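You operate a simulated robot arm through the tools that you are given. There is no shell and no other tool.

You are at the controls of a simulated two-armed robot. One attempt, no reset.

## Task
Brush the middle pastry with sugar water, then press a patch of white sesame on its middle.
Fine: use the yellow brush and the wetted wooden peg; stand both back; the pastry stays in its slot. Set down upright: yellow brush, wooden peg. A coat counts when it lies all over at full strength: go over it till it gets no stronger.

The check looks at the end state, three seconds after you hand in, the way a careful person would. Anything else that was tipped, shoved, dropped, spilled or broken makes it a failure.

## Robot
Two 7-joint arms with two-finger parallel grippers on one trunk that stands fixed in place. Base frame: the origin is at the foot of the trunk, x ahead of it, y to its left, z up; the work surface is at about z = 83. Lengths are in cm, angles in degrees, forces in N, time in s.
The left shoulder is at [8, 13.1, 94.7], the right one opposite. With the tool pointing down near the work surface each hand reaches from about 40 to 86 cm from the base axis, measured 20 degrees to its own side. Payload 1.57 kg a hand.
The tool frame of a hand sits at the grasp point between the pads (the TCP): z along the fingers, y along the line on which they close. The tips reach 3 cm beyond it. Largest opening 11 cm; finger width 2.4, thickness 1.2; the body of the gripper, 4.8 by 11.2 cm, starts 7.8 cm behind the TCP.
Orientation is that of the tool frame in the base frame, as a unit quaternion [w, x, y, z]. With the fingers straight down and closing along the base's y, the tool's x points along the base's -x, its y along +y and its z along -z.

## Interface
- The arms move only by the tool jog_arm. It takes "left_series", "right_series" or both (then of equal length, played together; a hand with none holds still); each is one flat list of numbers, 7 for each row, row after row: the shift along the base's x, y, z in units of 300 mm (1.0 is 300 mm), then the turn, a rotation vector about the base's x, y, z in units of 180 degrees (1.0 is 180 degrees), then the opening, from 0 (shut) to 1 (fully open). In form: [x, y, z, ax, ay, az, hand, x, y, z, ax, ay, az, hand, ...]. A call has 1 to 20 rows; each row is the pose to reach, as a shift and turn from the pose commanded when the call began. A call with a number of a shift or a turn outside -1 to 1 is refused whole. A row lasts 0.2 s, in which the tool goes at most 5 cm and 8.6 degrees; a call with a longer step from one row to the next is refused whole, and so is a gripper value outside its range. Where a pose cannot be reached the arm comes as near as it can. A force on the tool above 40 N (or 10 N above the force at the start of the call, whichever is more), or a blocked arm, ends the call early, and 0.2 s more pass. Each finger travels about 10.8 cm/s and halts on what it meets, pressing with about 25 N; the grip force reading is that of the motor and also rises with nothing between the fingers. The clock runs only during rows and for 0.2 s after the last one: add rows that repeat a pose to give the fingers time. The reply holds the time, the measured pose of the TCP, the force on the tool along the base axes, the opening and the grip force, in the units named above and with some noise, with the torque about the TCP (base axes, N m) and any sound that the robot's microphone picked up.
- Cameras (640 x 400 px; columns grow to the right, rows downward): "scene" is now at [-5.14, -0.97, 141.72]; the picture's right is [-0.12, -0.99, 0.00], its down [-0.58, 0.07, -0.81] and it looks along [0.81, -0.10, -0.58] (base axes); focal length 317 px, centre (320, 200). "left" rides on the left gripper at [7, -1.6, -14.1] in its tool frame; the picture's right is [0.23, 0.97, 0.00], its down [-0.86, 0.20, -0.48] and it looks along [-0.47, 0.11, 0.88] (tool axes); focal length 222 px, centre (320, 200). "right" rides on the right gripper at [7, 1.6, -14.1] in its tool frame; the picture's right is [-0.23, 0.97, 0.00], its down [-0.86, -0.20, -0.48] and it looks along [-0.47, -0.11, 0.88] (tool axes); focal length 222 px, centre (320, 200). There is no depth. A picture from a camera that has moved, and an enlarged one, comes with that camera's place and axes in the base frame and with its lens.
- get_image(camera): a new picture of that camera. The clock stands still meanwhile.
- turn_head(pan, tilt): turns the head with the scene camera to pan (to the left, within 109 degrees either way) and tilt (down, from -29 to 69), counted from straight ahead of the robot. It gives what a move gives.
- zoom(camera, box): a new picture of the part [left, top, right, bottom] of that camera's present view, enlarged. The clock stands still meanwhile.
- sign_off(): hands the job in; it is judged then, once.

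Places have to be worked out from the pictures, the camera data and where the tool is seen. Open the grippers and draw the arms clear of the work before you hand the job in, unless the task says otherwise.

The tools are called by a JSON object that holds its "op" and its "data". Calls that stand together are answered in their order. jog_arm: Moves the arms, as the interface text tells. Its arguments: {"type":"object","properties":{"left_series":{"type":"array","items":{"type":"number"}},"right_series":{"type":"array","items":{"type":"number"}}},"required":[]} The other tools are called the same way: turn_head (pan, tilt) turns the head that bears the scene camera; get_image (camera) takes a picture; zoom (camera, box) takes an enlarged picture of a part of a camera's view; sign_off () hands the job in.

At the start:

```text
time_s: 0.0
left_ee_pos: [62.68, 16.07, 118.06]
left_tcp_rot: [0.0, -0.001, 1.0, 0.0]
left_ft_force: [-0.8, 0.7, 0.3]
left_torque: [0.0, 0.0, -0.01]
left_grip_width: 11.0
left_gripper_force: 0.1
right_ee_pos: [44.78, -24.86, 120.9]
right_tcp_rot: [0.001, 0.0, 1.0, 0.001]
right_ft_force: [-0.1, 0.6, 0.0]
right_torque: [-0.01, -0.01, -0.01]
right_grip_width: 10.99
right_gripper_force: 0.1
head pan, tilt (commanded): [-7.1, 35.6]
```

scene: 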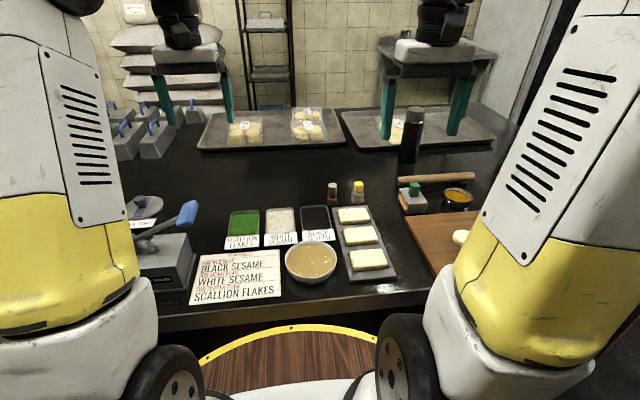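
right: 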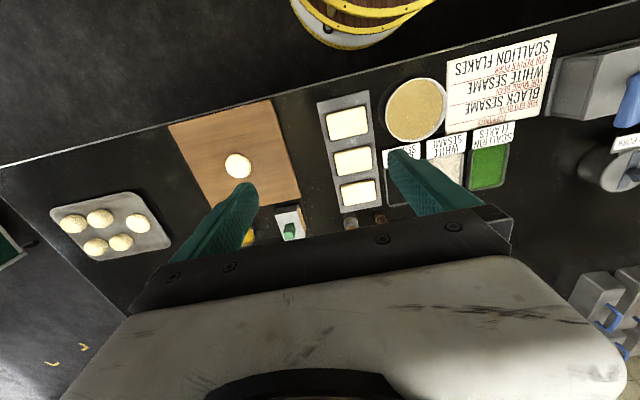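
left: 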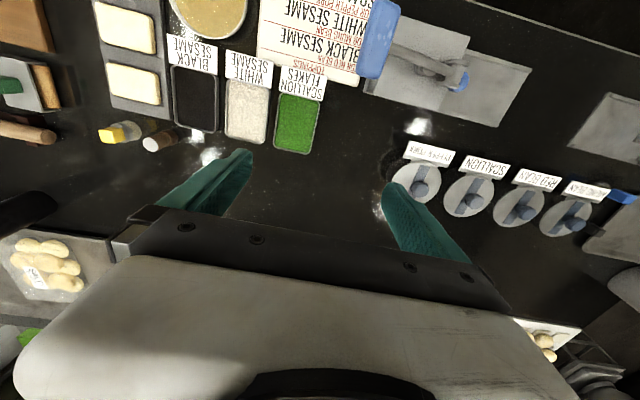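

I start by looking closer at the workspace: the pastry tray, the bowl, the sesame trays, and the brushes/pegs.

{"op": "zoom", "data": {"camera": "scene", "box": [180, 160, 420, 310]}}

{"op": "zoom", "data": {"camera": "scene", "box": [300, 150, 500, 275]}}

{"op": "zoom", "data": {"camera": "left", "box": [0, 0, 400, 250]}}

{"op": "zoom", "data": {"camera": "right", "box": [150, 50, 550, 300]}}

```text
2.67 times, centred on (300, 235) of scene
camera zoom: at [-5.14, -0.97, 141.72], right [-0.12, -0.99, 0.0], down [-0.58, 0.07, -0.81], along [0.81, -0.1, -0.58], focal length 846 px, centre (373, 107)
```

zoom: 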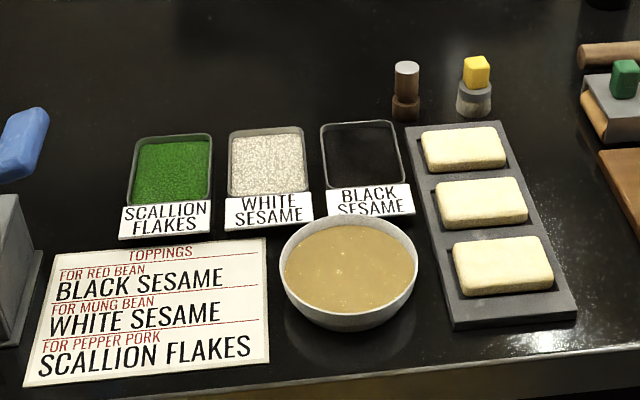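

```text
3.20 times, centred on (400, 212) of scene
camera zoom: at [-5.14, -0.97, 141.72], right [-0.12, -0.99, 0.0], down [-0.58, 0.07, -0.81], along [0.81, -0.1, -0.58], focal length 1015 px, centre (64, 160)
```

zoom: 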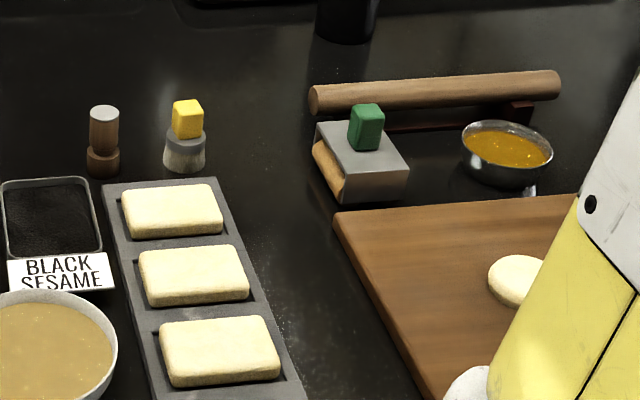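

```text
1.60 times, centred on (200, 125) of left
camera zoom: at [55.73, 14.48, 132.42], right [-0.23, 0.97, 0.0], down [0.86, 0.2, 0.48], along [0.47, 0.11, -0.88], focal length 355 px, centre (512, 320)
```

zoom: 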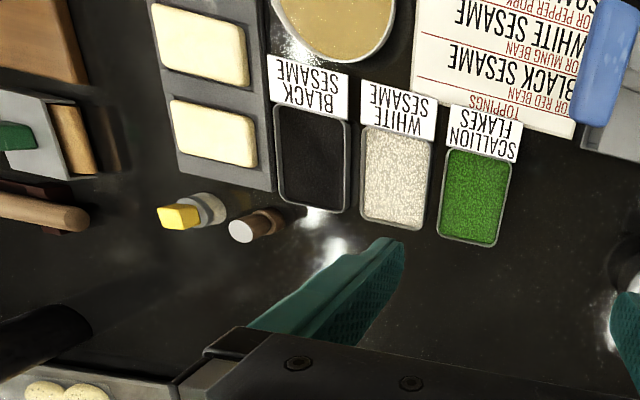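

```text
1.60 times, centred on (350, 175) of right
camera zoom: at [37.75, -23.28, 135.02], right [0.23, 0.97, 0.0], down [0.86, -0.2, 0.48], along [0.47, -0.11, -0.88], focal length 355 px, centre (272, 240)
```

zoom: 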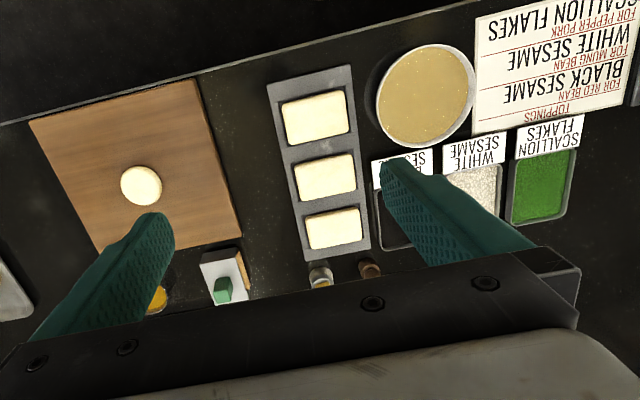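

The large tan bowl looks to be the sugar water; the small orange bowl (by the green brush) looks like egg wash. I zoom tightly on the brush, peg, bowl and pastry to measure them.

{"op": "zoom", "data": {"camera": "scene", "box": [316, 170, 380, 210]}}

{"op": "zoom", "data": {"camera": "scene", "box": [320, 195, 416, 255]}}

{"op": "zoom", "data": {"camera": "scene", "box": [260, 230, 356, 290]}}

{"op": "zoom", "data": {"camera": "scene", "box": [396, 160, 492, 220]}}

{"op": "zoom", "data": {"camera": "scene", "box": [218, 195, 346, 275]}}

```text
10.00 times, centred on (348, 190) of scene
camera zoom: at [-5.14, -0.97, 141.72], right [-0.12, -0.99, 0.0], down [-0.58, 0.07, -0.81], along [0.81, -0.1, -0.58], focal length 3171 px, centre (40, 300)
```

zoom: 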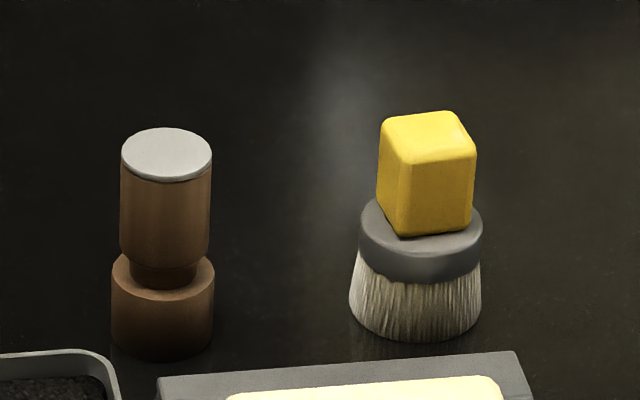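

```text
6.67 times, centred on (368, 225) of scene
camera zoom: at [-5.14, -0.97, 141.72], right [-0.12, -0.99, 0.0], down [-0.58, 0.07, -0.81], along [0.81, -0.1, -0.58], focal length 2114 px, centre (0, 33)
```

zoom: 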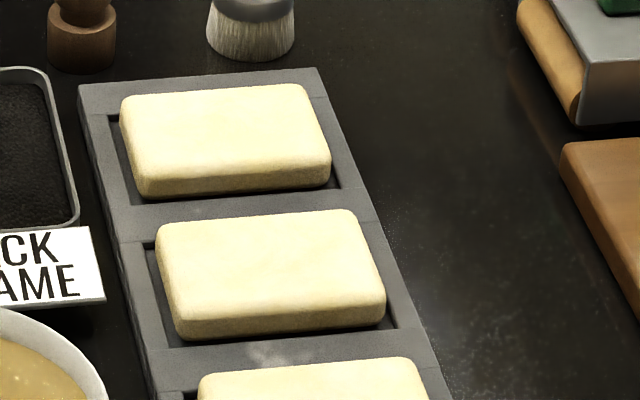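

```text
6.67 times, centred on (308, 260) of scene
camera zoom: at [-5.14, -0.97, 141.72], right [-0.12, -0.99, 0.0], down [-0.58, 0.07, -0.81], along [0.81, -0.1, -0.58], focal length 2114 px, centre (400, -200)
```

zoom: 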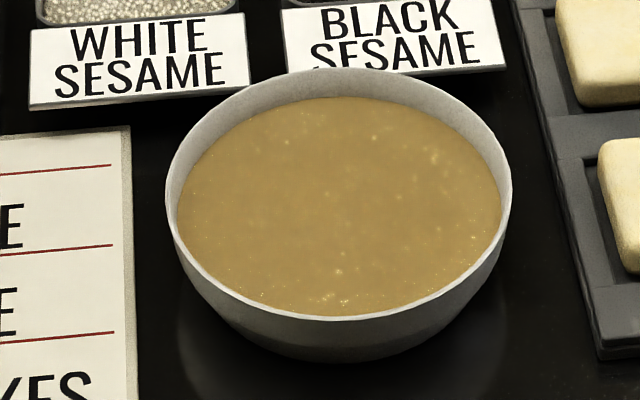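

```text
6.67 times, centred on (444, 190) of scene
camera zoom: at [-5.14, -0.97, 141.72], right [-0.12, -0.99, 0.0], down [-0.58, 0.07, -0.81], along [0.81, -0.1, -0.58], focal length 2114 px, centre (-507, 267)
```

zoom: 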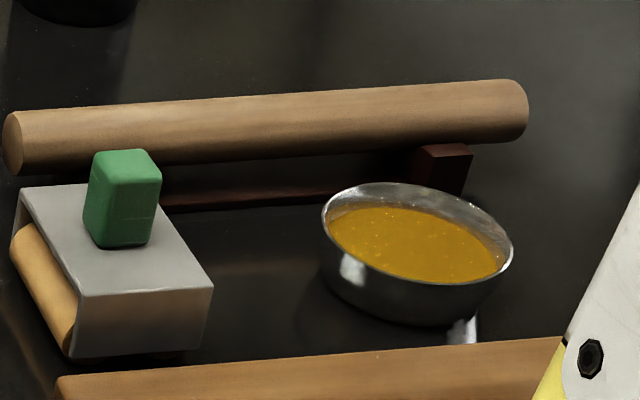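

```text
5.00 times, centred on (282, 235) of scene
camera zoom: at [-5.14, -0.97, 141.72], right [-0.12, -0.99, 0.0], down [-0.58, 0.07, -0.81], along [0.81, -0.1, -0.58], focal length 1585 px, centre (510, 25)
```

zoom: 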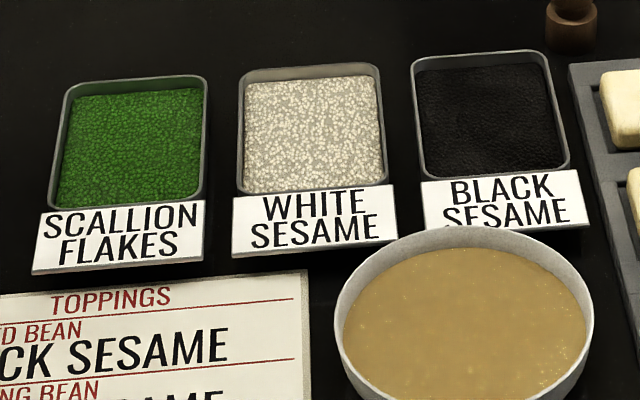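

Estimates: brush base about (74.7, -23.0), top z≈89.2, handle yawed about 4.5°; peg about (74.3, -14.7), top z≈89.5; bowl about (47, -5.5); white sesame about (65.3, 1.6); middle pastry about (55.2, -19.1). I move the left arm aside and bring the right hand over the brush at a safe height to check with its camera.

{"op": "jog_arm", "data": {"right_series": [0.1233, 0.0105, -0.0717, 0, 0, 0, 0.5, 0.2467, 0.0211, -0.1433, 0, 0, 0, 0.5, 0.37, 0.0317, -0.215, 0, 0, 0, 0.5, 0.4933, 0.0422, -0.2867, 0, 0, 0, 0.5, 0.6167, 0.0528, -0.3583, 0, 0, 0, 0.5, 0.74, 0.0633, -0.43, 0, 0, 0, 0.5, 0.74, 0.0633, -0.43, 0, 0, 0, 0.5], "left_series": [0, 0.07, 0.02, 0, 0, 0, 1, 0, 0.14, 0.04, 0, 0, 0, 1, 0, 0.21, 0.06, 0, 0, 0, 1, 0, 0.28, 0.08, 0, 0, 0, 1, 0, 0.35, 0.1, 0, 0, 0, 1, 0, 0.42, 0.12, 0, 0, 0, 1, 0, 0.42, 0.12, 0, 0, 0, 1]}}

{"op": "get_image", "data": {"camera": "right"}}

{"op": "get_image", "data": {"camera": "scene"}}

```text
time_s: 1.6
left_ee_pos: [62.63, 28.8, 121.69]
left_tcp_rot: [0.0, 0.0, 1.0, 0.0]
left_ft_force: [0.2, -0.2, 0.4]
left_torque: [-0.01, 0.01, 0.0]
left_grip_width: 11.01
left_gripper_force: 0.0
right_ee_pos: [66.71, -23.08, 107.88]
right_tcp_rot: [0.001, 0.0, 1.0, 0.0]
right_ft_force: [-0.8, 0.3, 0.4]
right_torque: [0.02, 0.01, 0.0]
right_grip_width: 5.5
right_gripper_force: 0.1
head pan, tilt (commanded): [-7.1, 35.6]
```

```text
taken
camera right: at [59.81, -21.43, 121.95], right [0.23, 0.97, 0.0], down [0.86, -0.2, 0.48], along [0.47, -0.11, -0.88], focal length 222 px, centre (320, 200)
```

right: 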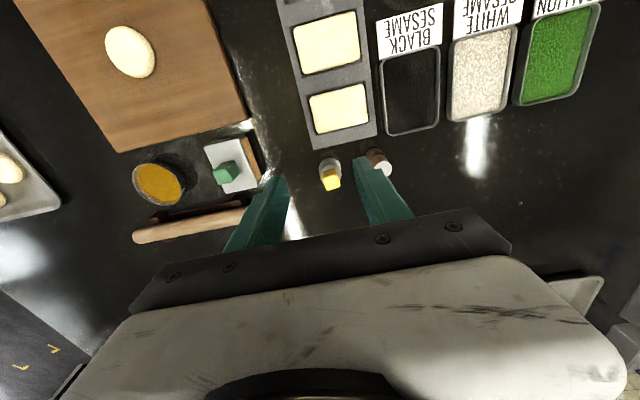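

```text
taken
camera scene: at [-5.12, -0.97, 141.72], right [-0.12, -0.99, 0.0], down [-0.58, 0.07, -0.81], along [0.81, -0.1, -0.58], focal length 317 px, centre (320, 200)
```

scene: 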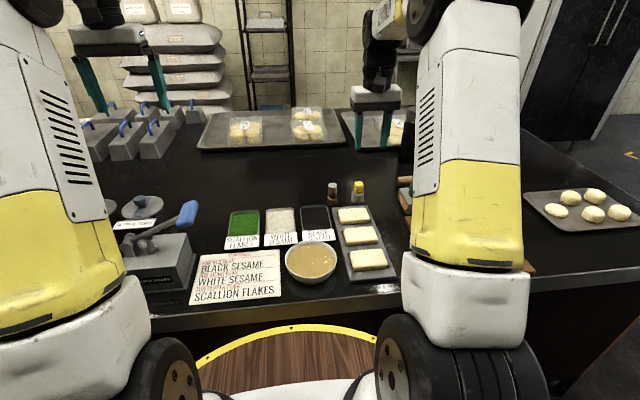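

The right hand is above, short of the brush in x. I zoom the wrist camera on the brush and peg for a second-angle fix.

{"op": "zoom", "data": {"camera": "right", "box": [290, 140, 402, 210]}}

{"op": "zoom", "data": {"camera": "right", "box": [270, 0, 398, 80]}}

```text
5.71 times, centred on (346, 175) of right
camera zoom: at [59.81, -21.43, 121.95], right [0.23, 0.97, 0.0], down [0.86, -0.2, 0.48], along [0.47, -0.11, -0.88], focal length 1269 px, centre (171, 343)
```

zoom: 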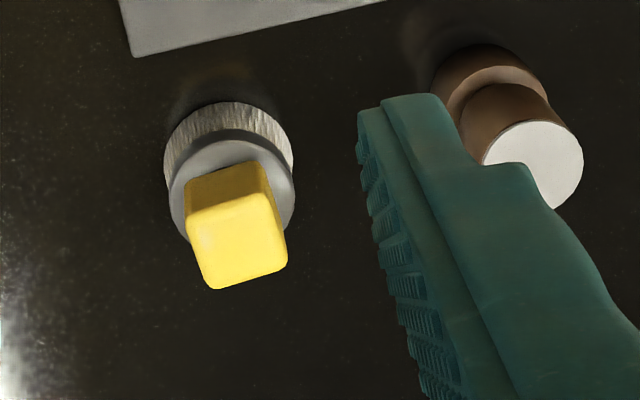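

```text
5.00 times, centred on (334, 40) of right
camera zoom: at [59.81, -21.43, 121.95], right [0.23, 0.97, 0.0], down [0.86, -0.2, 0.48], along [0.47, -0.11, -0.88], focal length 1111 px, centre (250, 1000)
```

zoom: 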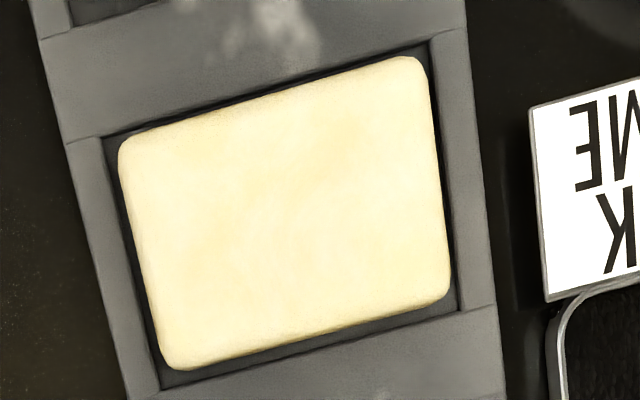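

Both views agree: handle top centre about (74.6, -22.9, 89.2), roughly square to the axes, with the peg at (74.1, -14.7). I move above the brush at TCP z≈97 and check before descending.

{"op": "jog_arm", "data": {"right_series": [0.0847, 0, -0.09, 0, 0, 0, 0.5, 0.1693, 0.001, -0.18, 0, 0, 0, 0.5, 0.254, 0.001, -0.27, 0, 0, 0, 0.5, 0.254, 0.001, -0.3667, 0, 0, 0, 0.5, 0.254, 0.001, -0.3667, 0, 0, 0, 0.5, 0.254, 0.001, -0.3667, 0, 0, 0, 0.5]}}

{"op": "get_image", "data": {"camera": "right"}}

{"op": "zoom", "data": {"camera": "scene", "box": [310, 140, 422, 210]}}

```text
time_s: 3.0
left_ee_pos: [62.64, 28.75, 121.65]
left_tcp_rot: [0.0, 0.001, 1.0, -0.001]
left_ft_force: [0.7, 0.0, 0.7]
left_torque: [-0.03, 0.01, 0.02]
left_grip_width: 10.99
left_gripper_force: 0.1
right_ee_pos: [74.16, -22.99, 96.61]
right_tcp_rot: [0.001, 0.0, 1.0, 0.0]
right_ft_force: [0.1, 0.1, -0.4]
right_torque: [-0.02, -0.02, 0.0]
right_grip_width: 5.5
right_gripper_force: 0.1
head pan, tilt (commanded): [-7.1, 35.6]
```

```text
taken
camera right: at [67.2, -21.34, 110.74], right [0.23, 0.97, 0.0], down [0.86, -0.2, 0.48], along [0.47, -0.11, -0.88], focal length 222 px, centre (320, 200)
```

right: 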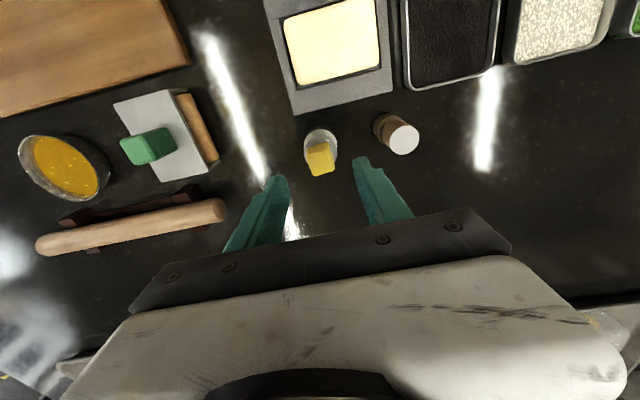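

```text
5.71 times, centred on (366, 175) of scene
camera zoom: at [-5.13, -0.97, 141.72], right [-0.12, -0.99, 0.0], down [-0.58, 0.07, -0.81], along [0.81, -0.1, -0.58], focal length 1812 px, centre (57, 343)
```

zoom: 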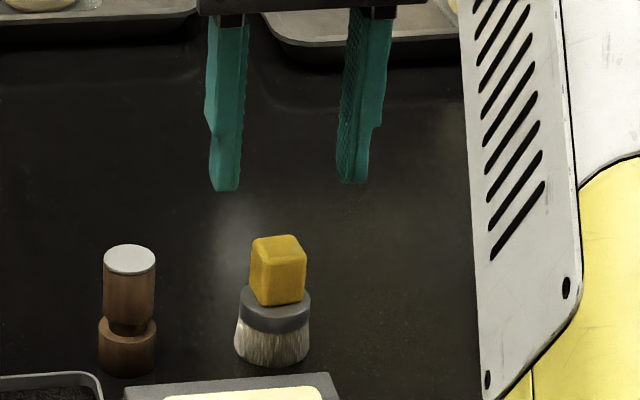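

Measured TCP is (74.16, -22.99, 96.61), slightly short in x of the brush. I zoom in to refine the handle's place between the fingers.

{"op": "zoom", "data": {"camera": "right", "box": [272, 110, 432, 210]}}

```text
4.00 times, centred on (352, 160) of right
camera zoom: at [67.2, -21.34, 110.74], right [0.23, 0.97, 0.0], down [0.86, -0.2, 0.48], along [0.47, -0.11, -0.88], focal length 888 px, centre (192, 360)
```

zoom: 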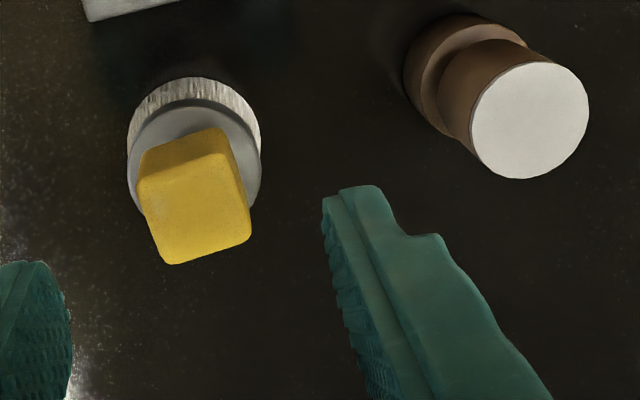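

Handle top centre confirmed at about (74.55, -22.93). I descend with a small x correction to TCP z≈90, with the tips just above the ferrule.

{"op": "jog_arm", "data": {"right_series": [0.013, 0.002, -0.06, 0, 0, 0, 0.5, 0.013, 0.002, -0.12, 0, 0, 0, 0.5, 0.013, 0.002, -0.17, 0, 0, 0, 0.5, 0.013, 0.002, -0.21, 0, 0, 0, 0.5, 0.013, 0.002, -0.21, 0, 0, 0, 0.5, 0.013, 0.002, -0.21, 0, 0, 0, 0.5]}}

{"op": "zoom", "data": {"camera": "scene", "box": [316, 160, 396, 210]}}

{"op": "zoom", "data": {"camera": "right", "box": [240, 110, 400, 210]}}

```text
time_s: 4.4
left_ee_pos: [62.53, 28.7, 121.58]
left_tcp_rot: [0.0, 0.0, 1.0, 0.0]
left_ft_force: [0.2, 0.2, 0.3]
left_torque: [-0.01, 0.02, 0.01]
left_grip_width: 11.01
left_gripper_force: 0.0
right_ee_pos: [74.93, -22.92, 90.74]
right_tcp_rot: [0.0, 0.0, 1.0, 0.0]
right_ft_force: [0.3, -0.2, -1.0]
right_torque: [-0.02, -0.01, 0.06]
right_grip_width: 5.54
right_gripper_force: 0.0
head pan, tilt (commanded): [-7.1, 35.6]
```

```text
8.00 times, centred on (356, 185) of scene
camera zoom: at [-5.13, -0.97, 141.72], right [-0.12, -0.99, 0.0], down [-0.58, 0.07, -0.81], along [0.81, -0.1, -0.58], focal length 2537 px, centre (32, 320)
```

zoom: 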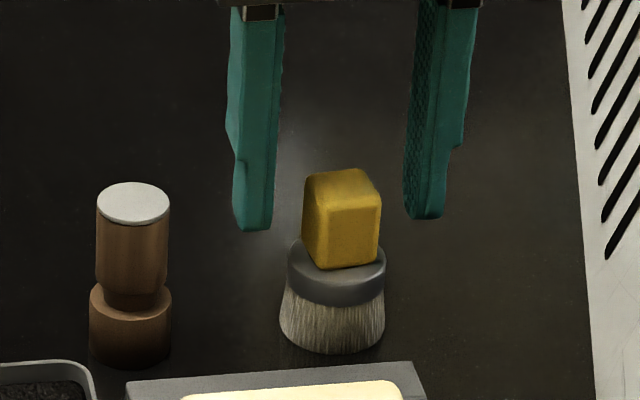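

```text
4.00 times, centred on (320, 160) of right
camera zoom: at [67.94, -21.28, 104.81], right [0.23, 0.97, 0.0], down [0.86, -0.2, 0.48], along [0.47, -0.11, -0.88], focal length 888 px, centre (320, 360)
```

zoom: 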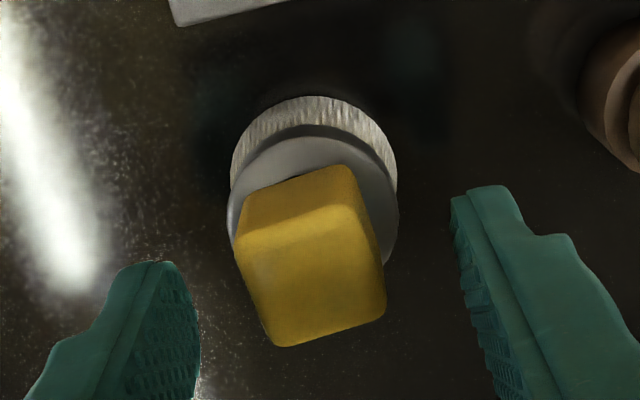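

Tips are at z≈87.7 astride the handle. I shift back slightly in x, go down 0.75 cm, and close on the handle.

{"op": "jog_arm", "data": {"right_series": [-0.013, -0.002, -0.012, 0, 0, 0, 0.5, -0.013, -0.002, -0.025, 0, 0, 0, 0.5, -0.013, -0.002, -0.025, 0, 0, 0, 0.5, -0.013, -0.002, -0.025, 0, 0, 0, 0.35, -0.013, -0.002, -0.025, 0, 0, 0, 0.2, -0.013, -0.002, -0.025, 0, 0, 0, 0.1, -0.013, -0.002, -0.025, 0, 0, 0, 0.1, -0.013, -0.002, -0.025, 0, 0, 0, 0.1]}}

{"op": "zoom", "data": {"camera": "scene", "box": [316, 160, 396, 210]}}

```text
time_s: 6.2
left_ee_pos: [62.53, 28.69, 121.63]
left_tcp_rot: [0.0, 0.0, 1.0, 0.0]
left_ft_force: [-0.9, -1.1, -0.6]
left_torque: [-0.01, 0.0, 0.02]
left_grip_width: 10.99
left_gripper_force: 0.2
right_ee_pos: [74.42, -23.06, 89.95]
right_tcp_rot: [0.0, -0.001, 1.0, 0.001]
right_ft_force: [-0.6, 1.6, 1.2]
right_torque: [0.02, -0.03, 0.0]
right_grip_width: 2.37
right_gripper_force: 24.5
head pan, tilt (commanded): [-7.1, 35.6]
```

```text
8.00 times, centred on (356, 185) of scene
camera zoom: at [-5.13, -0.97, 141.72], right [-0.12, -0.99, 0.0], down [-0.58, 0.07, -0.81], along [0.81, -0.1, -0.58], focal length 2537 px, centre (32, 320)
```

zoom: 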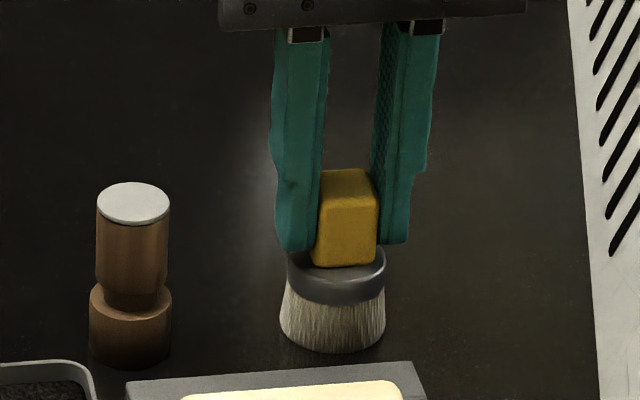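

Gripped (2.37 cm wide, 24.5 N). I lift the brush 12 cm and carry it to above the bowl.

{"op": "jog_arm", "data": {"right_series": [0, 0, 0.08, 0, 0, 0, 0.1, 0, 0, 0.2, 0, 0, 0, 0.1, 0, 0, 0.32, 0, 0, 0, 0.1, 0, 0, 0.43, 0, 0, 0, 0.1, -0.1142, 0.0722, 0.43, 0, 0, 0, 0.1, -0.2283, 0.1444, 0.43, 0, 0, 0, 0.1, -0.3425, 0.2166, 0.43, 0, 0, 0, 0.1, -0.4567, 0.2889, 0.43, 0, 0, 0, 0.1, -0.5708, 0.3611, 0.43, 0, 0, 0, 0.1, -0.685, 0.4333, 0.43, 0, 0, 0, 0.1, -0.7992, 0.5055, 0.43, 0, 0, 0, 0.1, -0.9133, 0.5777, 0.43, 0, 0, 0, 0.1, -0.9133, 0.5777, 0.43, 0, 0, 0, 0.1]}}

{"op": "get_image", "data": {"camera": "right"}}

{"op": "get_image", "data": {"camera": "scene"}}

```text
time_s: 9.0
left_ee_pos: [62.63, 28.79, 121.76]
left_tcp_rot: [-0.001, 0.0, 1.0, 0.0]
left_ft_force: [-0.8, -0.1, 0.1]
left_torque: [0.02, 0.02, 0.01]
left_grip_width: 11.01
left_gripper_force: 0.1
right_ee_pos: [47.0, -5.79, 102.81]
right_tcp_rot: [0.0, 0.0, 1.0, 0.001]
right_ft_force: [0.5, 0.8, 0.0]
right_torque: [0.03, -0.01, 0.03]
right_grip_width: 2.39
right_gripper_force: 25.0
head pan, tilt (commanded): [-7.1, 35.6]
```

```text
taken
camera right: at [40.03, -4.18, 116.83], right [0.23, 0.97, 0.0], down [0.86, -0.2, 0.48], along [0.47, -0.11, -0.88], focal length 222 px, centre (320, 200)
```

right: 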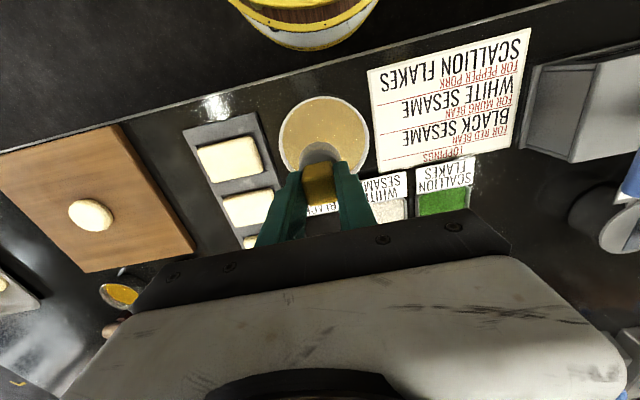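

```text
taken
camera scene: at [-5.13, -0.97, 141.72], right [-0.12, -0.99, 0.0], down [-0.58, 0.07, -0.81], along [0.81, -0.1, -0.58], focal length 317 px, centre (320, 200)
```

scene: 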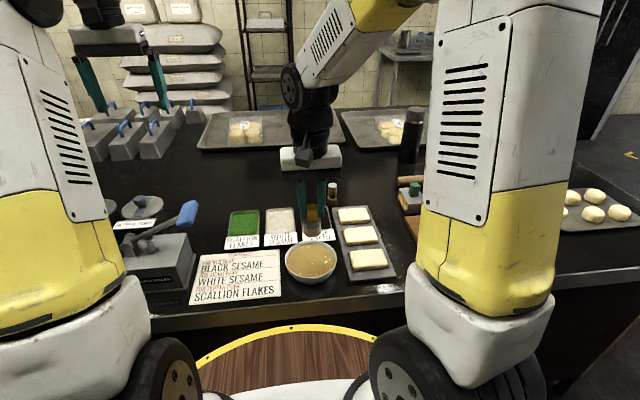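

{"op": "zoom", "data": {"camera": "right", "box": [240, 80, 400, 180]}}

{"op": "zoom", "data": {"camera": "scene", "box": [260, 180, 388, 260]}}

```text
4.00 times, centred on (320, 130) of right
camera zoom: at [40.03, -4.18, 116.83], right [0.23, 0.97, 0.0], down [0.86, -0.2, 0.48], along [0.47, -0.11, -0.88], focal length 888 px, centre (320, 480)
```

zoom: 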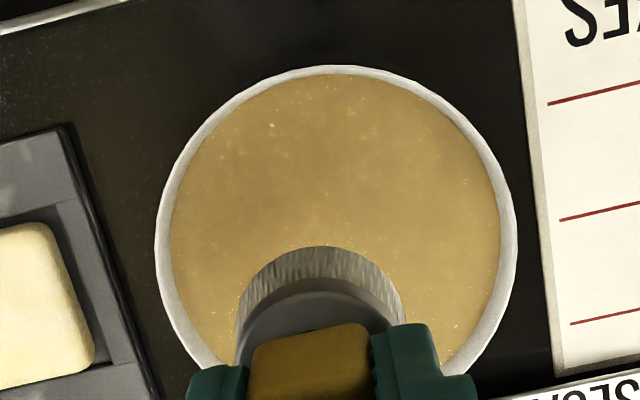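

```text
5.00 times, centred on (324, 220) of scene
camera zoom: at [-5.13, -0.97, 141.72], right [-0.12, -0.99, 0.0], down [-0.58, 0.07, -0.81], along [0.81, -0.1, -0.58], focal length 1585 px, centre (300, 100)
```

zoom: 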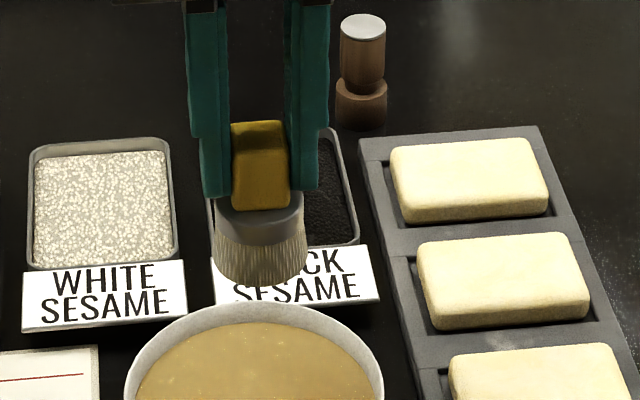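

Bowl centre works out at about (47.3, -5.35), rim z≈87, liquid z≈86.4. I lower the bristles to about z=85 (1.4 cm into the liquid), hold, then raise just above the liquid to drip.

{"op": "jog_arm", "data": {"right_series": [0, 0.008, -0.1, 0, 0, 0, 0.1, 0, 0.008, -0.2, 0, 0, 0, 0.1, 0, 0.008, -0.28, 0, 0, 0, 0.1, 0, 0.008, -0.33, 0, 0, 0, 0.1, 0, 0.008, -0.363, 0, 0, 0, 0.1, 0, 0.008, -0.363, 0, 0, 0, 0.1, 0, 0.008, -0.363, 0, 0, 0, 0.1, 0, 0.008, -0.363, 0, 0, 0, 0.1]}}

{"op": "zoom", "data": {"camera": "scene", "box": [260, 200, 372, 270]}}

{"op": "zoom", "data": {"camera": "right", "box": [240, 80, 400, 180]}}

```text
time_s: 10.8
left_ee_pos: [62.42, 28.78, 121.73]
left_tcp_rot: [0.0, 0.0, 1.0, 0.0]
left_ft_force: [0.1, -0.7, 0.8]
left_torque: [-0.01, -0.02, 0.02]
left_grip_width: 10.98
left_gripper_force: 0.0
right_ee_pos: [46.95, -5.4, 91.86]
right_tcp_rot: [0.001, 0.0, 1.0, 0.0]
right_ft_force: [4.7, -0.9, 20.9]
right_torque: [-0.03, -0.36, 0.05]
right_grip_width: 2.4
right_gripper_force: 25.2
head pan, tilt (commanded): [-7.1, 35.6]
```

```text
5.71 times, centred on (316, 235) of scene
camera zoom: at [-5.16, -0.96, 141.72], right [-0.12, -0.99, 0.0], down [-0.58, 0.07, -0.81], along [0.81, -0.1, -0.58], focal length 1812 px, centre (343, 0)
```

zoom: 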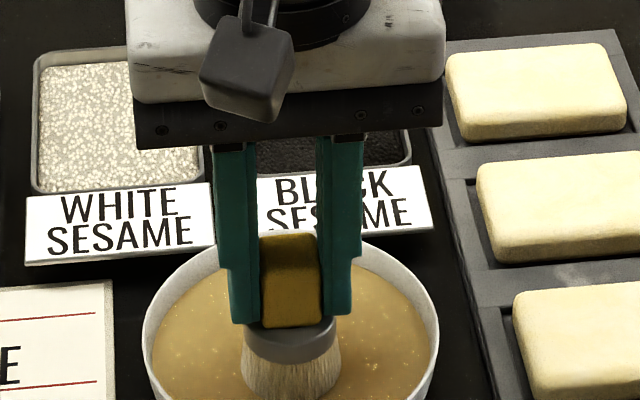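

```text
4.00 times, centred on (320, 130) of right
camera zoom: at [40.01, -3.77, 105.96], right [0.23, 0.97, 0.0], down [0.85, -0.2, 0.48], along [0.47, -0.11, -0.88], focal length 888 px, centre (320, 480)
```

zoom: 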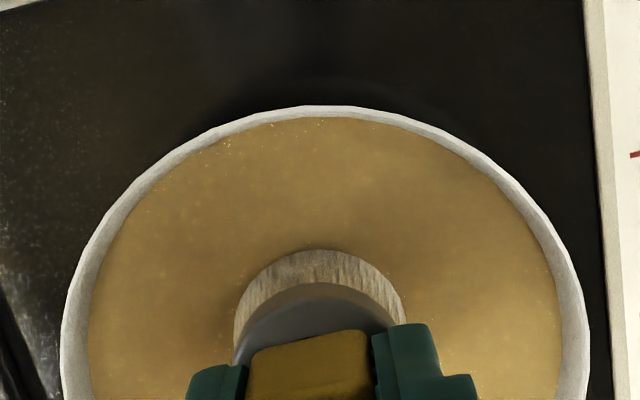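

There is about 21 N upward, so the bristles have touched something solid in the bowl. I raise a little and look lower in the picture.

{"op": "jog_arm", "data": {"right_series": [0, 0, 0.01, 0, 0, 0, 0.1, 0, 0, 0.02, 0, 0, 0, 0.1, 0, 0, 0.02, 0, 0, 0, 0.1]}}

{"op": "zoom", "data": {"camera": "scene", "box": [268, 225, 348, 285]}}

```text
time_s: 11.6
left_ee_pos: [62.47, 28.7, 121.75]
left_tcp_rot: [0.001, 0.0, 1.0, 0.001]
left_ft_force: [0.1, 0.9, 0.1]
left_torque: [-0.01, 0.03, -0.04]
left_grip_width: 11.0
left_gripper_force: 0.1
right_ee_pos: [46.92, -5.39, 92.53]
right_tcp_rot: [-0.001, -0.001, 1.0, 0.001]
right_ft_force: [0.3, 0.9, -1.1]
right_torque: [-0.01, 0.0, 0.02]
right_grip_width: 2.38
right_gripper_force: 25.1
head pan, tilt (commanded): [-7.1, 35.6]
```

```text
6.67 times, centred on (308, 255) of scene
camera zoom: at [-5.13, -0.97, 141.72], right [-0.12, -0.99, 0.0], down [-0.58, 0.07, -0.81], along [0.81, -0.1, -0.58], focal length 2114 px, centre (400, -167)
```

zoom: 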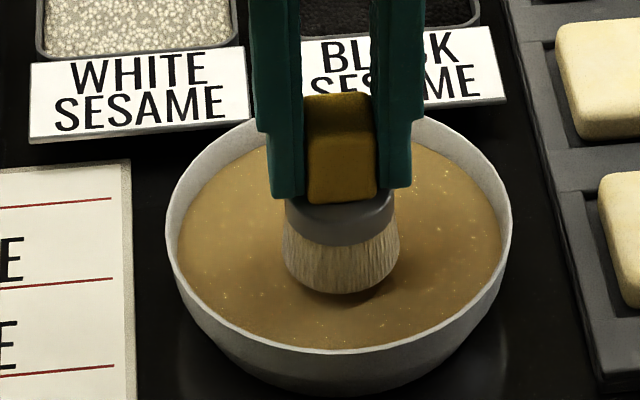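

The bowl hasn't moved, and the bristles look wetted. I raise the brush a few cm over the bowl, pause for drips, and inspect it.

{"op": "jog_arm", "data": {"right_series": [0, 0, 0.05, 0, 0, 0, 0.1, 0, 0, 0.1, 0, 0, 0, 0.1, 0, 0, 0.15, 0, 0, 0, 0.1, 0, 0, 0.15, 0, 0, 0, 0.1, 0, 0, 0.15, 0, 0, 0, 0.1, 0, 0, 0.15, 0, 0, 0, 0.1, 0, 0, 0.15, 0, 0, 0, 0.1]}}

{"op": "zoom", "data": {"camera": "scene", "box": [260, 200, 372, 270]}}

{"op": "get_image", "data": {"camera": "left"}}

```text
time_s: 13.2
left_ee_pos: [62.68, 28.68, 121.8]
left_tcp_rot: [0.0, 0.0, 1.0, 0.0]
left_ft_force: [-0.6, 0.1, -0.1]
left_torque: [0.0, 0.02, -0.01]
left_grip_width: 10.98
left_gripper_force: 0.1
right_ee_pos: [47.12, -5.42, 96.99]
right_tcp_rot: [0.0, 0.0, 1.0, 0.0]
right_ft_force: [-0.2, 0.2, -0.7]
right_torque: [-0.01, -0.01, -0.03]
right_grip_width: 2.38
right_gripper_force: 24.9
head pan, tilt (commanded): [-7.1, 35.6]
```

```text
5.71 times, centred on (316, 235) of scene
camera zoom: at [-5.13, -0.97, 141.72], right [-0.12, -0.99, 0.0], down [-0.58, 0.07, -0.81], along [0.81, -0.1, -0.58], focal length 1812 px, centre (343, 0)
```

zoom: 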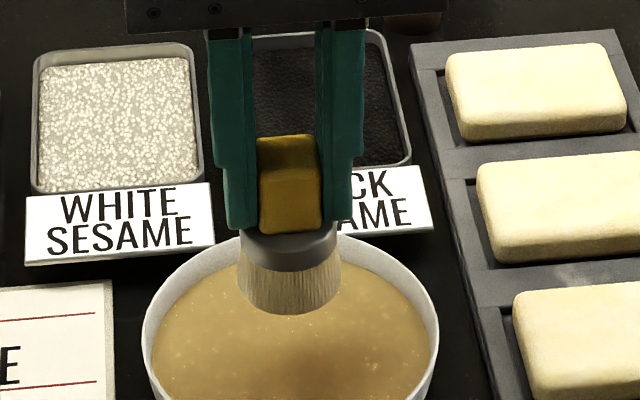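

```text
taken
camera left: at [55.55, 27.07, 135.91], right [-0.23, 0.97, 0.0], down [0.86, 0.2, 0.48], along [0.47, 0.11, -0.88], focal length 222 px, centre (320, 200)
```

left: 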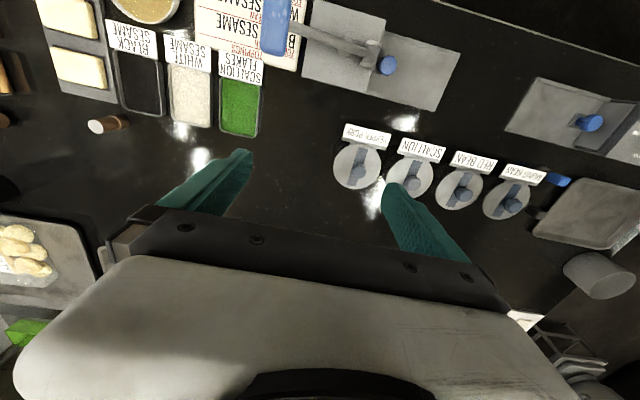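

The bristles have turned golden: the brush is loaded and not dripping. I carry it straight to above the middle pastry (est. centre (56.0, -19.3), top z≈85.2) and check alignment.

{"op": "jog_arm", "data": {"right_series": [0.0587, -0.0929, 0, 0, 0, 0, 0.1, 0.1173, -0.1859, 0, 0, 0, 0, 0.1, 0.176, -0.2788, 0, 0, 0, 0, 0.1, 0.2347, -0.3718, 0, 0, 0, 0, 0.1, 0.2933, -0.4647, 0, 0, 0, 0, 0.1, 0.2933, -0.4647, 0, 0, 0, 0, 0.1, 0.2933, -0.4647, 0, 0, 0, 0, 0.1]}}

{"op": "zoom", "data": {"camera": "scene", "box": [310, 190, 422, 260]}}

{"op": "zoom", "data": {"camera": "right", "box": [200, 60, 440, 210]}}

```text
time_s: 14.8
left_ee_pos: [62.56, 28.61, 121.73]
left_tcp_rot: [0.0, 0.0, 1.0, 0.001]
left_ft_force: [-0.1, -0.1, 0.0]
left_torque: [-0.03, 0.0, 0.02]
left_grip_width: 10.99
left_gripper_force: 0.0
right_ee_pos: [55.89, -19.45, 97.17]
right_tcp_rot: [0.001, 0.0, 1.0, 0.0]
right_ft_force: [0.4, 0.4, 0.2]
right_torque: [0.0, -0.02, 0.01]
right_grip_width: 2.4
right_gripper_force: 25.0
head pan, tilt (commanded): [-7.1, 35.6]
```

```text
5.71 times, centred on (366, 225) of scene
camera zoom: at [-5.13, -0.97, 141.72], right [-0.12, -0.99, 0.0], down [-0.58, 0.07, -0.81], along [0.81, -0.1, -0.58], focal length 1812 px, centre (57, 57)
```

zoom: 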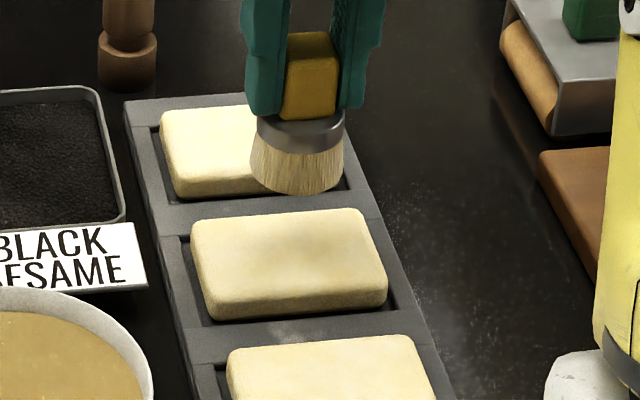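

```text
2.67 times, centred on (320, 135) of right
camera zoom: at [48.94, -17.8, 111.24], right [0.23, 0.97, 0.0], down [0.86, -0.2, 0.48], along [0.47, -0.11, -0.88], focal length 592 px, centre (320, 373)
```

zoom: 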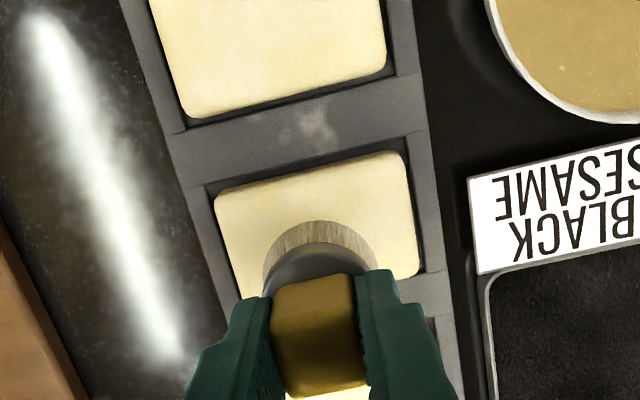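

Alignment over the pastry looks good. I lower to bristle bottom ≈85.4, then feel for contact.

{"op": "jog_arm", "data": {"right_series": [0, 0, -0.06, 0, 0, 0, 0.1, 0, 0, -0.11, 0, 0, 0, 0.1, 0, 0, -0.145, 0, 0, 0, 0.1, 0, 0, -0.155, 0, 0, 0, 0.1, 0, 0, -0.155, 0, 0, 0, 0.1]}}

{"op": "zoom", "data": {"camera": "scene", "box": [326, 210, 406, 260]}}

```text
time_s: 16.0
left_ee_pos: [62.45, 28.64, 121.7]
left_tcp_rot: [0.0, 0.0, 1.0, -0.001]
left_ft_force: [0.8, -1.1, 0.2]
left_torque: [-0.04, -0.01, 0.05]
left_grip_width: 10.97
left_gripper_force: 0.0
right_ee_pos: [55.95, -19.43, 92.42]
right_tcp_rot: [0.0, 0.0, 1.0, -0.001]
right_ft_force: [-0.6, 0.4, -0.5]
right_torque: [0.01, 0.0, 0.02]
right_grip_width: 2.4
right_gripper_force: 25.1
head pan, tilt (commanded): [-7.1, 35.6]
```

```text
8.00 times, centred on (366, 235) of scene
camera zoom: at [-5.13, -0.97, 141.72], right [-0.12, -0.99, 0.0], down [-0.58, 0.07, -0.81], along [0.81, -0.1, -0.58], focal length 2537 px, centre (-48, -80)
```

zoom: 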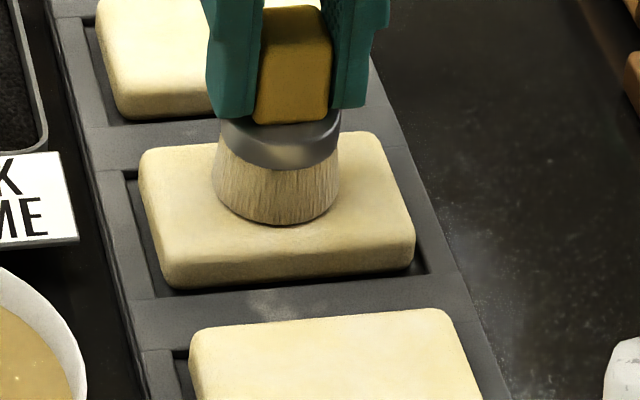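

The bristle tips are right above the pastry surface. I go down another 0.3 cm and read the force.

{"op": "jog_arm", "data": {"right_series": [0, 0, -0.005, 0, 0, 0, 0.1, 0, 0, -0.01, 0, 0, 0, 0.1, 0, 0, -0.01, 0, 0, 0, 0.1]}}

{"op": "zoom", "data": {"camera": "scene", "box": [326, 210, 406, 260]}}

```text
time_s: 16.8
left_ee_pos: [62.37, 28.63, 121.71]
left_tcp_rot: [0.0, 0.0, 1.0, 0.0]
left_ft_force: [-0.3, 0.2, 0.5]
left_torque: [0.0, -0.05, -0.02]
left_grip_width: 10.97
left_gripper_force: 0.1
right_ee_pos: [56.01, -19.33, 92.24]
right_tcp_rot: [0.002, 0.0, 1.0, 0.0]
right_ft_force: [-0.7, -1.0, 19.6]
right_torque: [-0.04, 0.04, 0.02]
right_grip_width: 2.41
right_gripper_force: 24.9
head pan, tilt (commanded): [-7.1, 35.6]
```

```text
8.00 times, centred on (366, 235) of scene
camera zoom: at [-5.19, -0.96, 141.72], right [-0.12, -0.99, 0.0], down [-0.58, 0.07, -0.81], along [0.81, -0.1, -0.58], focal length 2537 px, centre (-48, -80)
```

zoom: 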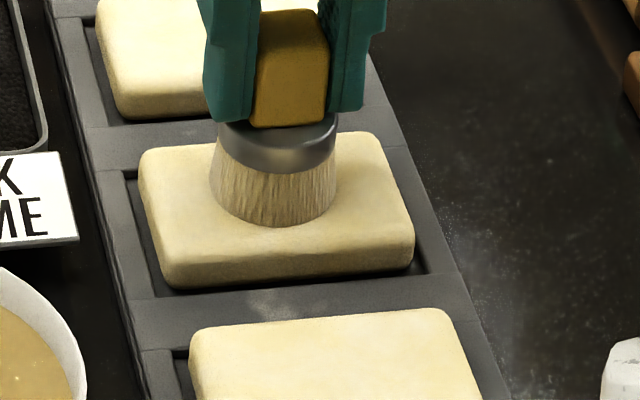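

Contact is firm (about 20 N), so the pastry top sits at about z=85.3. I ease up by about 0.1 cm for a lighter touch and do a serpentine stroke over the whole top face.

{"op": "jog_arm", "data": {"right_series": [-0.027, -0.048, 0.004, 0, 0, 0, 0.1, -0.0533, -0.0967, 0.004, 0, 0, 0, 0.1, -0.0533, -0.0483, 0.004, 0, 0, 0, 0.1, -0.0533, 0, 0.004, 0, 0, 0, 0.1, -0.0533, 0.0483, 0.004, 0, 0, 0, 0.1, -0.0533, 0.0967, 0.004, 0, 0, 0, 0.1, 0, 0.0967, 0.004, 0, 0, 0, 0.1, 0, 0.0483, 0.004, 0, 0, 0, 0.1, 0, 0, 0.004, 0, 0, 0, 0.1, 0, -0.0483, 0.004, 0, 0, 0, 0.1, 0, -0.0967, 0.004, 0, 0, 0, 0.1, 0.0533, -0.0967, 0.004, 0, 0, 0, 0.1, 0.0533, -0.0483, 0.004, 0, 0, 0, 0.1, 0.0533, 0, 0.004, 0, 0, 0, 0.1, 0.0533, 0.0483, 0.004, 0, 0, 0, 0.1, 0.0533, 0.0967, 0.004, 0, 0, 0, 0.1]}}

{"op": "zoom", "data": {"camera": "scene", "box": [326, 210, 406, 260]}}

```text
time_s: 20.2
left_ee_pos: [62.47, 28.73, 121.67]
left_tcp_rot: [0.001, 0.001, 1.0, 0.0]
left_ft_force: [0.0, -0.7, -0.5]
left_torque: [-0.01, 0.01, 0.01]
left_grip_width: 11.01
left_gripper_force: 0.0
right_ee_pos: [57.61, -16.39, 92.32]
right_tcp_rot: [0.0, 0.0, 1.0, 0.0]
right_ft_force: [0.6, -0.6, 2.1]
right_torque: [-0.08, -0.01, -0.01]
right_grip_width: 2.42
right_gripper_force: 25.3
head pan, tilt (commanded): [-7.1, 35.6]
```

```text
8.00 times, centred on (366, 235) of scene
camera zoom: at [-5.14, -0.98, 141.72], right [-0.12, -0.99, 0.0], down [-0.58, 0.07, -0.81], along [0.81, -0.1, -0.58], focal length 2537 px, centre (-48, -80)
```

zoom: 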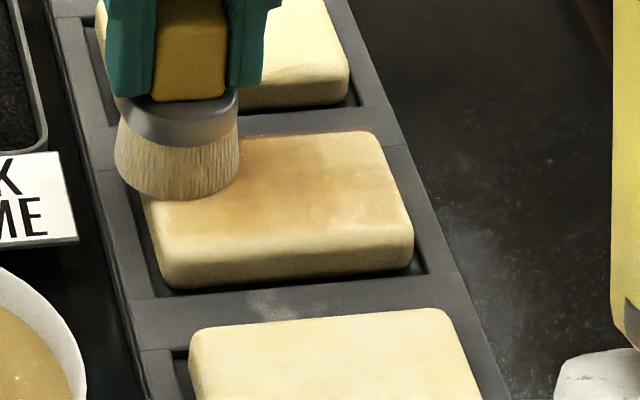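

A visible amber coat is appearing, weaker near the front edge. I lift the brush clear and look at the pattern.

{"op": "jog_arm", "data": {"right_series": [0, 0, 0.05, 0, 0, 0, 0.1, -0.05, 0.1, 0.15, 0, 0, 0, 0.1, -0.12, 0.2, 0.2, 0, 0, 0, 0.1, -0.2, 0.3, 0.2, 0, 0, 0, 0.1, -0.3467, 0.3667, 0.2, 0, 0, 0, 0.1, -0.3467, 0.3667, 0.2, 0, 0, 0, 0.1]}}

{"op": "zoom", "data": {"camera": "scene", "box": [326, 210, 406, 260]}}

{"op": "get_image", "data": {"camera": "right"}}

```text
time_s: 21.6
left_ee_pos: [62.47, 28.69, 121.74]
left_tcp_rot: [-0.001, 0.0, 1.0, 0.0]
left_ft_force: [0.5, 0.7, -0.2]
left_torque: [0.01, 0.03, 0.03]
left_grip_width: 10.99
left_gripper_force: 0.0
right_ee_pos: [46.78, -5.11, 98.18]
right_tcp_rot: [0.0, 0.0, 1.0, 0.0]
right_ft_force: [0.3, 0.3, 0.6]
right_torque: [0.01, -0.01, -0.01]
right_grip_width: 2.4
right_gripper_force: 24.4
head pan, tilt (commanded): [-7.1, 35.6]
```

```text
8.00 times, centred on (366, 235) of scene
camera zoom: at [-5.13, -0.97, 141.72], right [-0.12, -0.99, 0.0], down [-0.58, 0.07, -0.81], along [0.81, -0.1, -0.58], focal length 2537 px, centre (-48, -80)
```

zoom: 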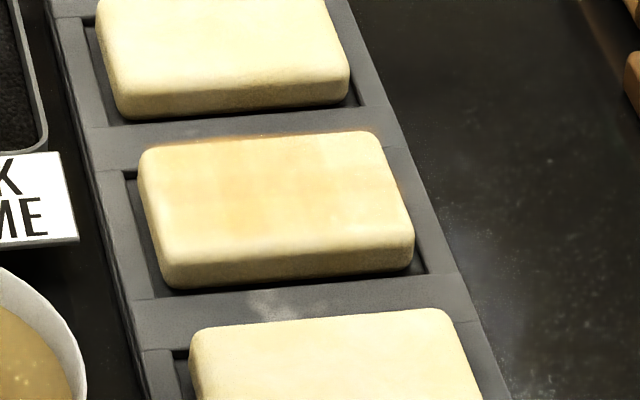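

```text
taken
camera right: at [39.88, -3.53, 112.19], right [0.23, 0.97, 0.0], down [0.86, -0.2, 0.48], along [0.47, -0.11, -0.88], focal length 222 px, centre (320, 200)
```

right: 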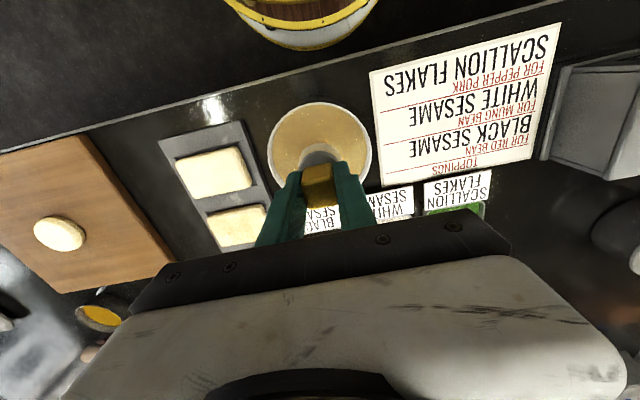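

The coat is faint but present everywhere, uneven toward the front. I zoom tighter to check edges and whether the tray got any wash.

{"op": "zoom", "data": {"camera": "scene", "box": [340, 222, 382, 249]}}

{"op": "zoom", "data": {"camera": "scene", "box": [334, 200, 398, 240]}}

```text
14.81 times, centred on (361, 236) of scene
camera zoom: at [-5.13, -0.97, 141.72], right [-0.12, -0.99, 0.0], down [-0.58, 0.07, -0.81], along [0.81, -0.1, -0.58], focal length 4698 px, centre (-287, -326)
```

zoom: 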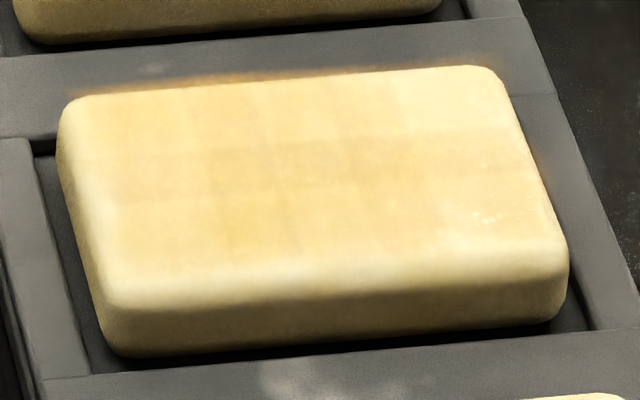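

```text
10.00 times, centred on (366, 220) of scene
camera zoom: at [-5.13, -0.97, 141.72], right [-0.12, -0.99, 0.0], down [-0.58, 0.07, -0.81], along [0.81, -0.1, -0.58], focal length 3171 px, centre (-140, 0)
```

zoom: 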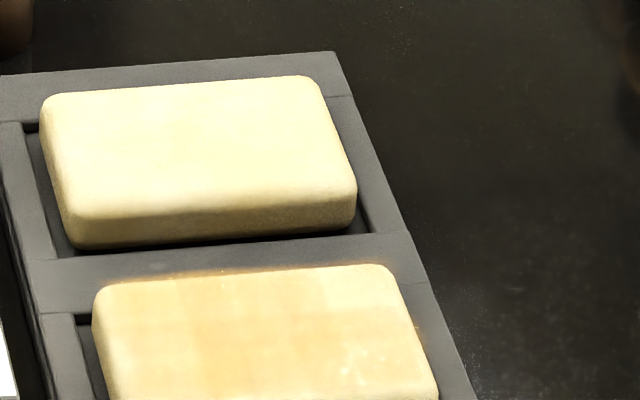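

The pass left a light coat; the pattern sat about 0.3 cm too far in x, so I'll recentre it on (55.7, -19.2) with less overhang. I re-dip now and carry the brush to the pastry's front-left corner.

{"op": "jog_arm", "data": {"right_series": [0, 0, -0.07, 0, 0, 0, 0.1, 0, 0, -0.14, 0, 0, 0, 0.1, 0, 0, -0.185, 0, 0, 0, 0.1, 0, 0, -0.2043, 0, 0, 0, 0.1, 0, 0, -0.2043, 0, 0, 0, 0.1, 0, 0, -0.2043, 0, 0, 0, 0.1, 0, 0, -0.19, 0, 0, 0, 0.1, 0, 0, -0.12, 0, 0, 0, 0.1, 0, 0, -0.04, 0, 0, 0, 0.1, 0, 0, -0.04, 0, 0, 0, 0.1, 0, 0, -0.04, 0, 0, 0, 0.1, 0, 0, -0.04, 0, 0, 0, 0.1, 0.0608, -0.0908, -0.04, 0, 0, 0, 0.1, 0.1217, -0.1817, -0.04, 0, 0, 0, 0.1, 0.1825, -0.2725, -0.04, 0, 0, 0, 0.1, 0.2433, -0.3633, -0.04, 0, 0, 0, 0.1, 0.2433, -0.3633, -0.04, 0, 0, 0, 0.1]}}

{"op": "zoom", "data": {"camera": "scene", "box": [310, 190, 422, 260]}}

```text
time_s: 25.2
left_ee_pos: [62.52, 28.76, 121.7]
left_tcp_rot: [-0.001, 0.0, 1.0, 0.0]
left_ft_force: [0.2, 0.3, -0.1]
left_torque: [0.04, 0.03, 0.03]
left_grip_width: 11.01
left_gripper_force: 0.1
right_ee_pos: [54.31, -16.58, 97.11]
right_tcp_rot: [0.0, 0.0, 1.0, 0.0]
right_ft_force: [-0.1, 0.7, -0.2]
right_torque: [-0.02, 0.0, -0.03]
right_grip_width: 2.37
right_gripper_force: 25.3
head pan, tilt (commanded): [-7.1, 35.6]
```

```text
5.71 times, centred on (366, 225) of scene
camera zoom: at [-5.13, -0.97, 141.72], right [-0.12, -0.99, 0.0], down [-0.58, 0.07, -0.81], along [0.81, -0.1, -0.58], focal length 1812 px, centre (57, 57)
```

zoom: 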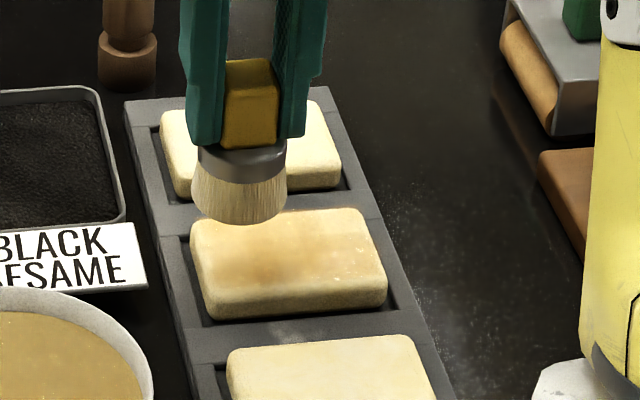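

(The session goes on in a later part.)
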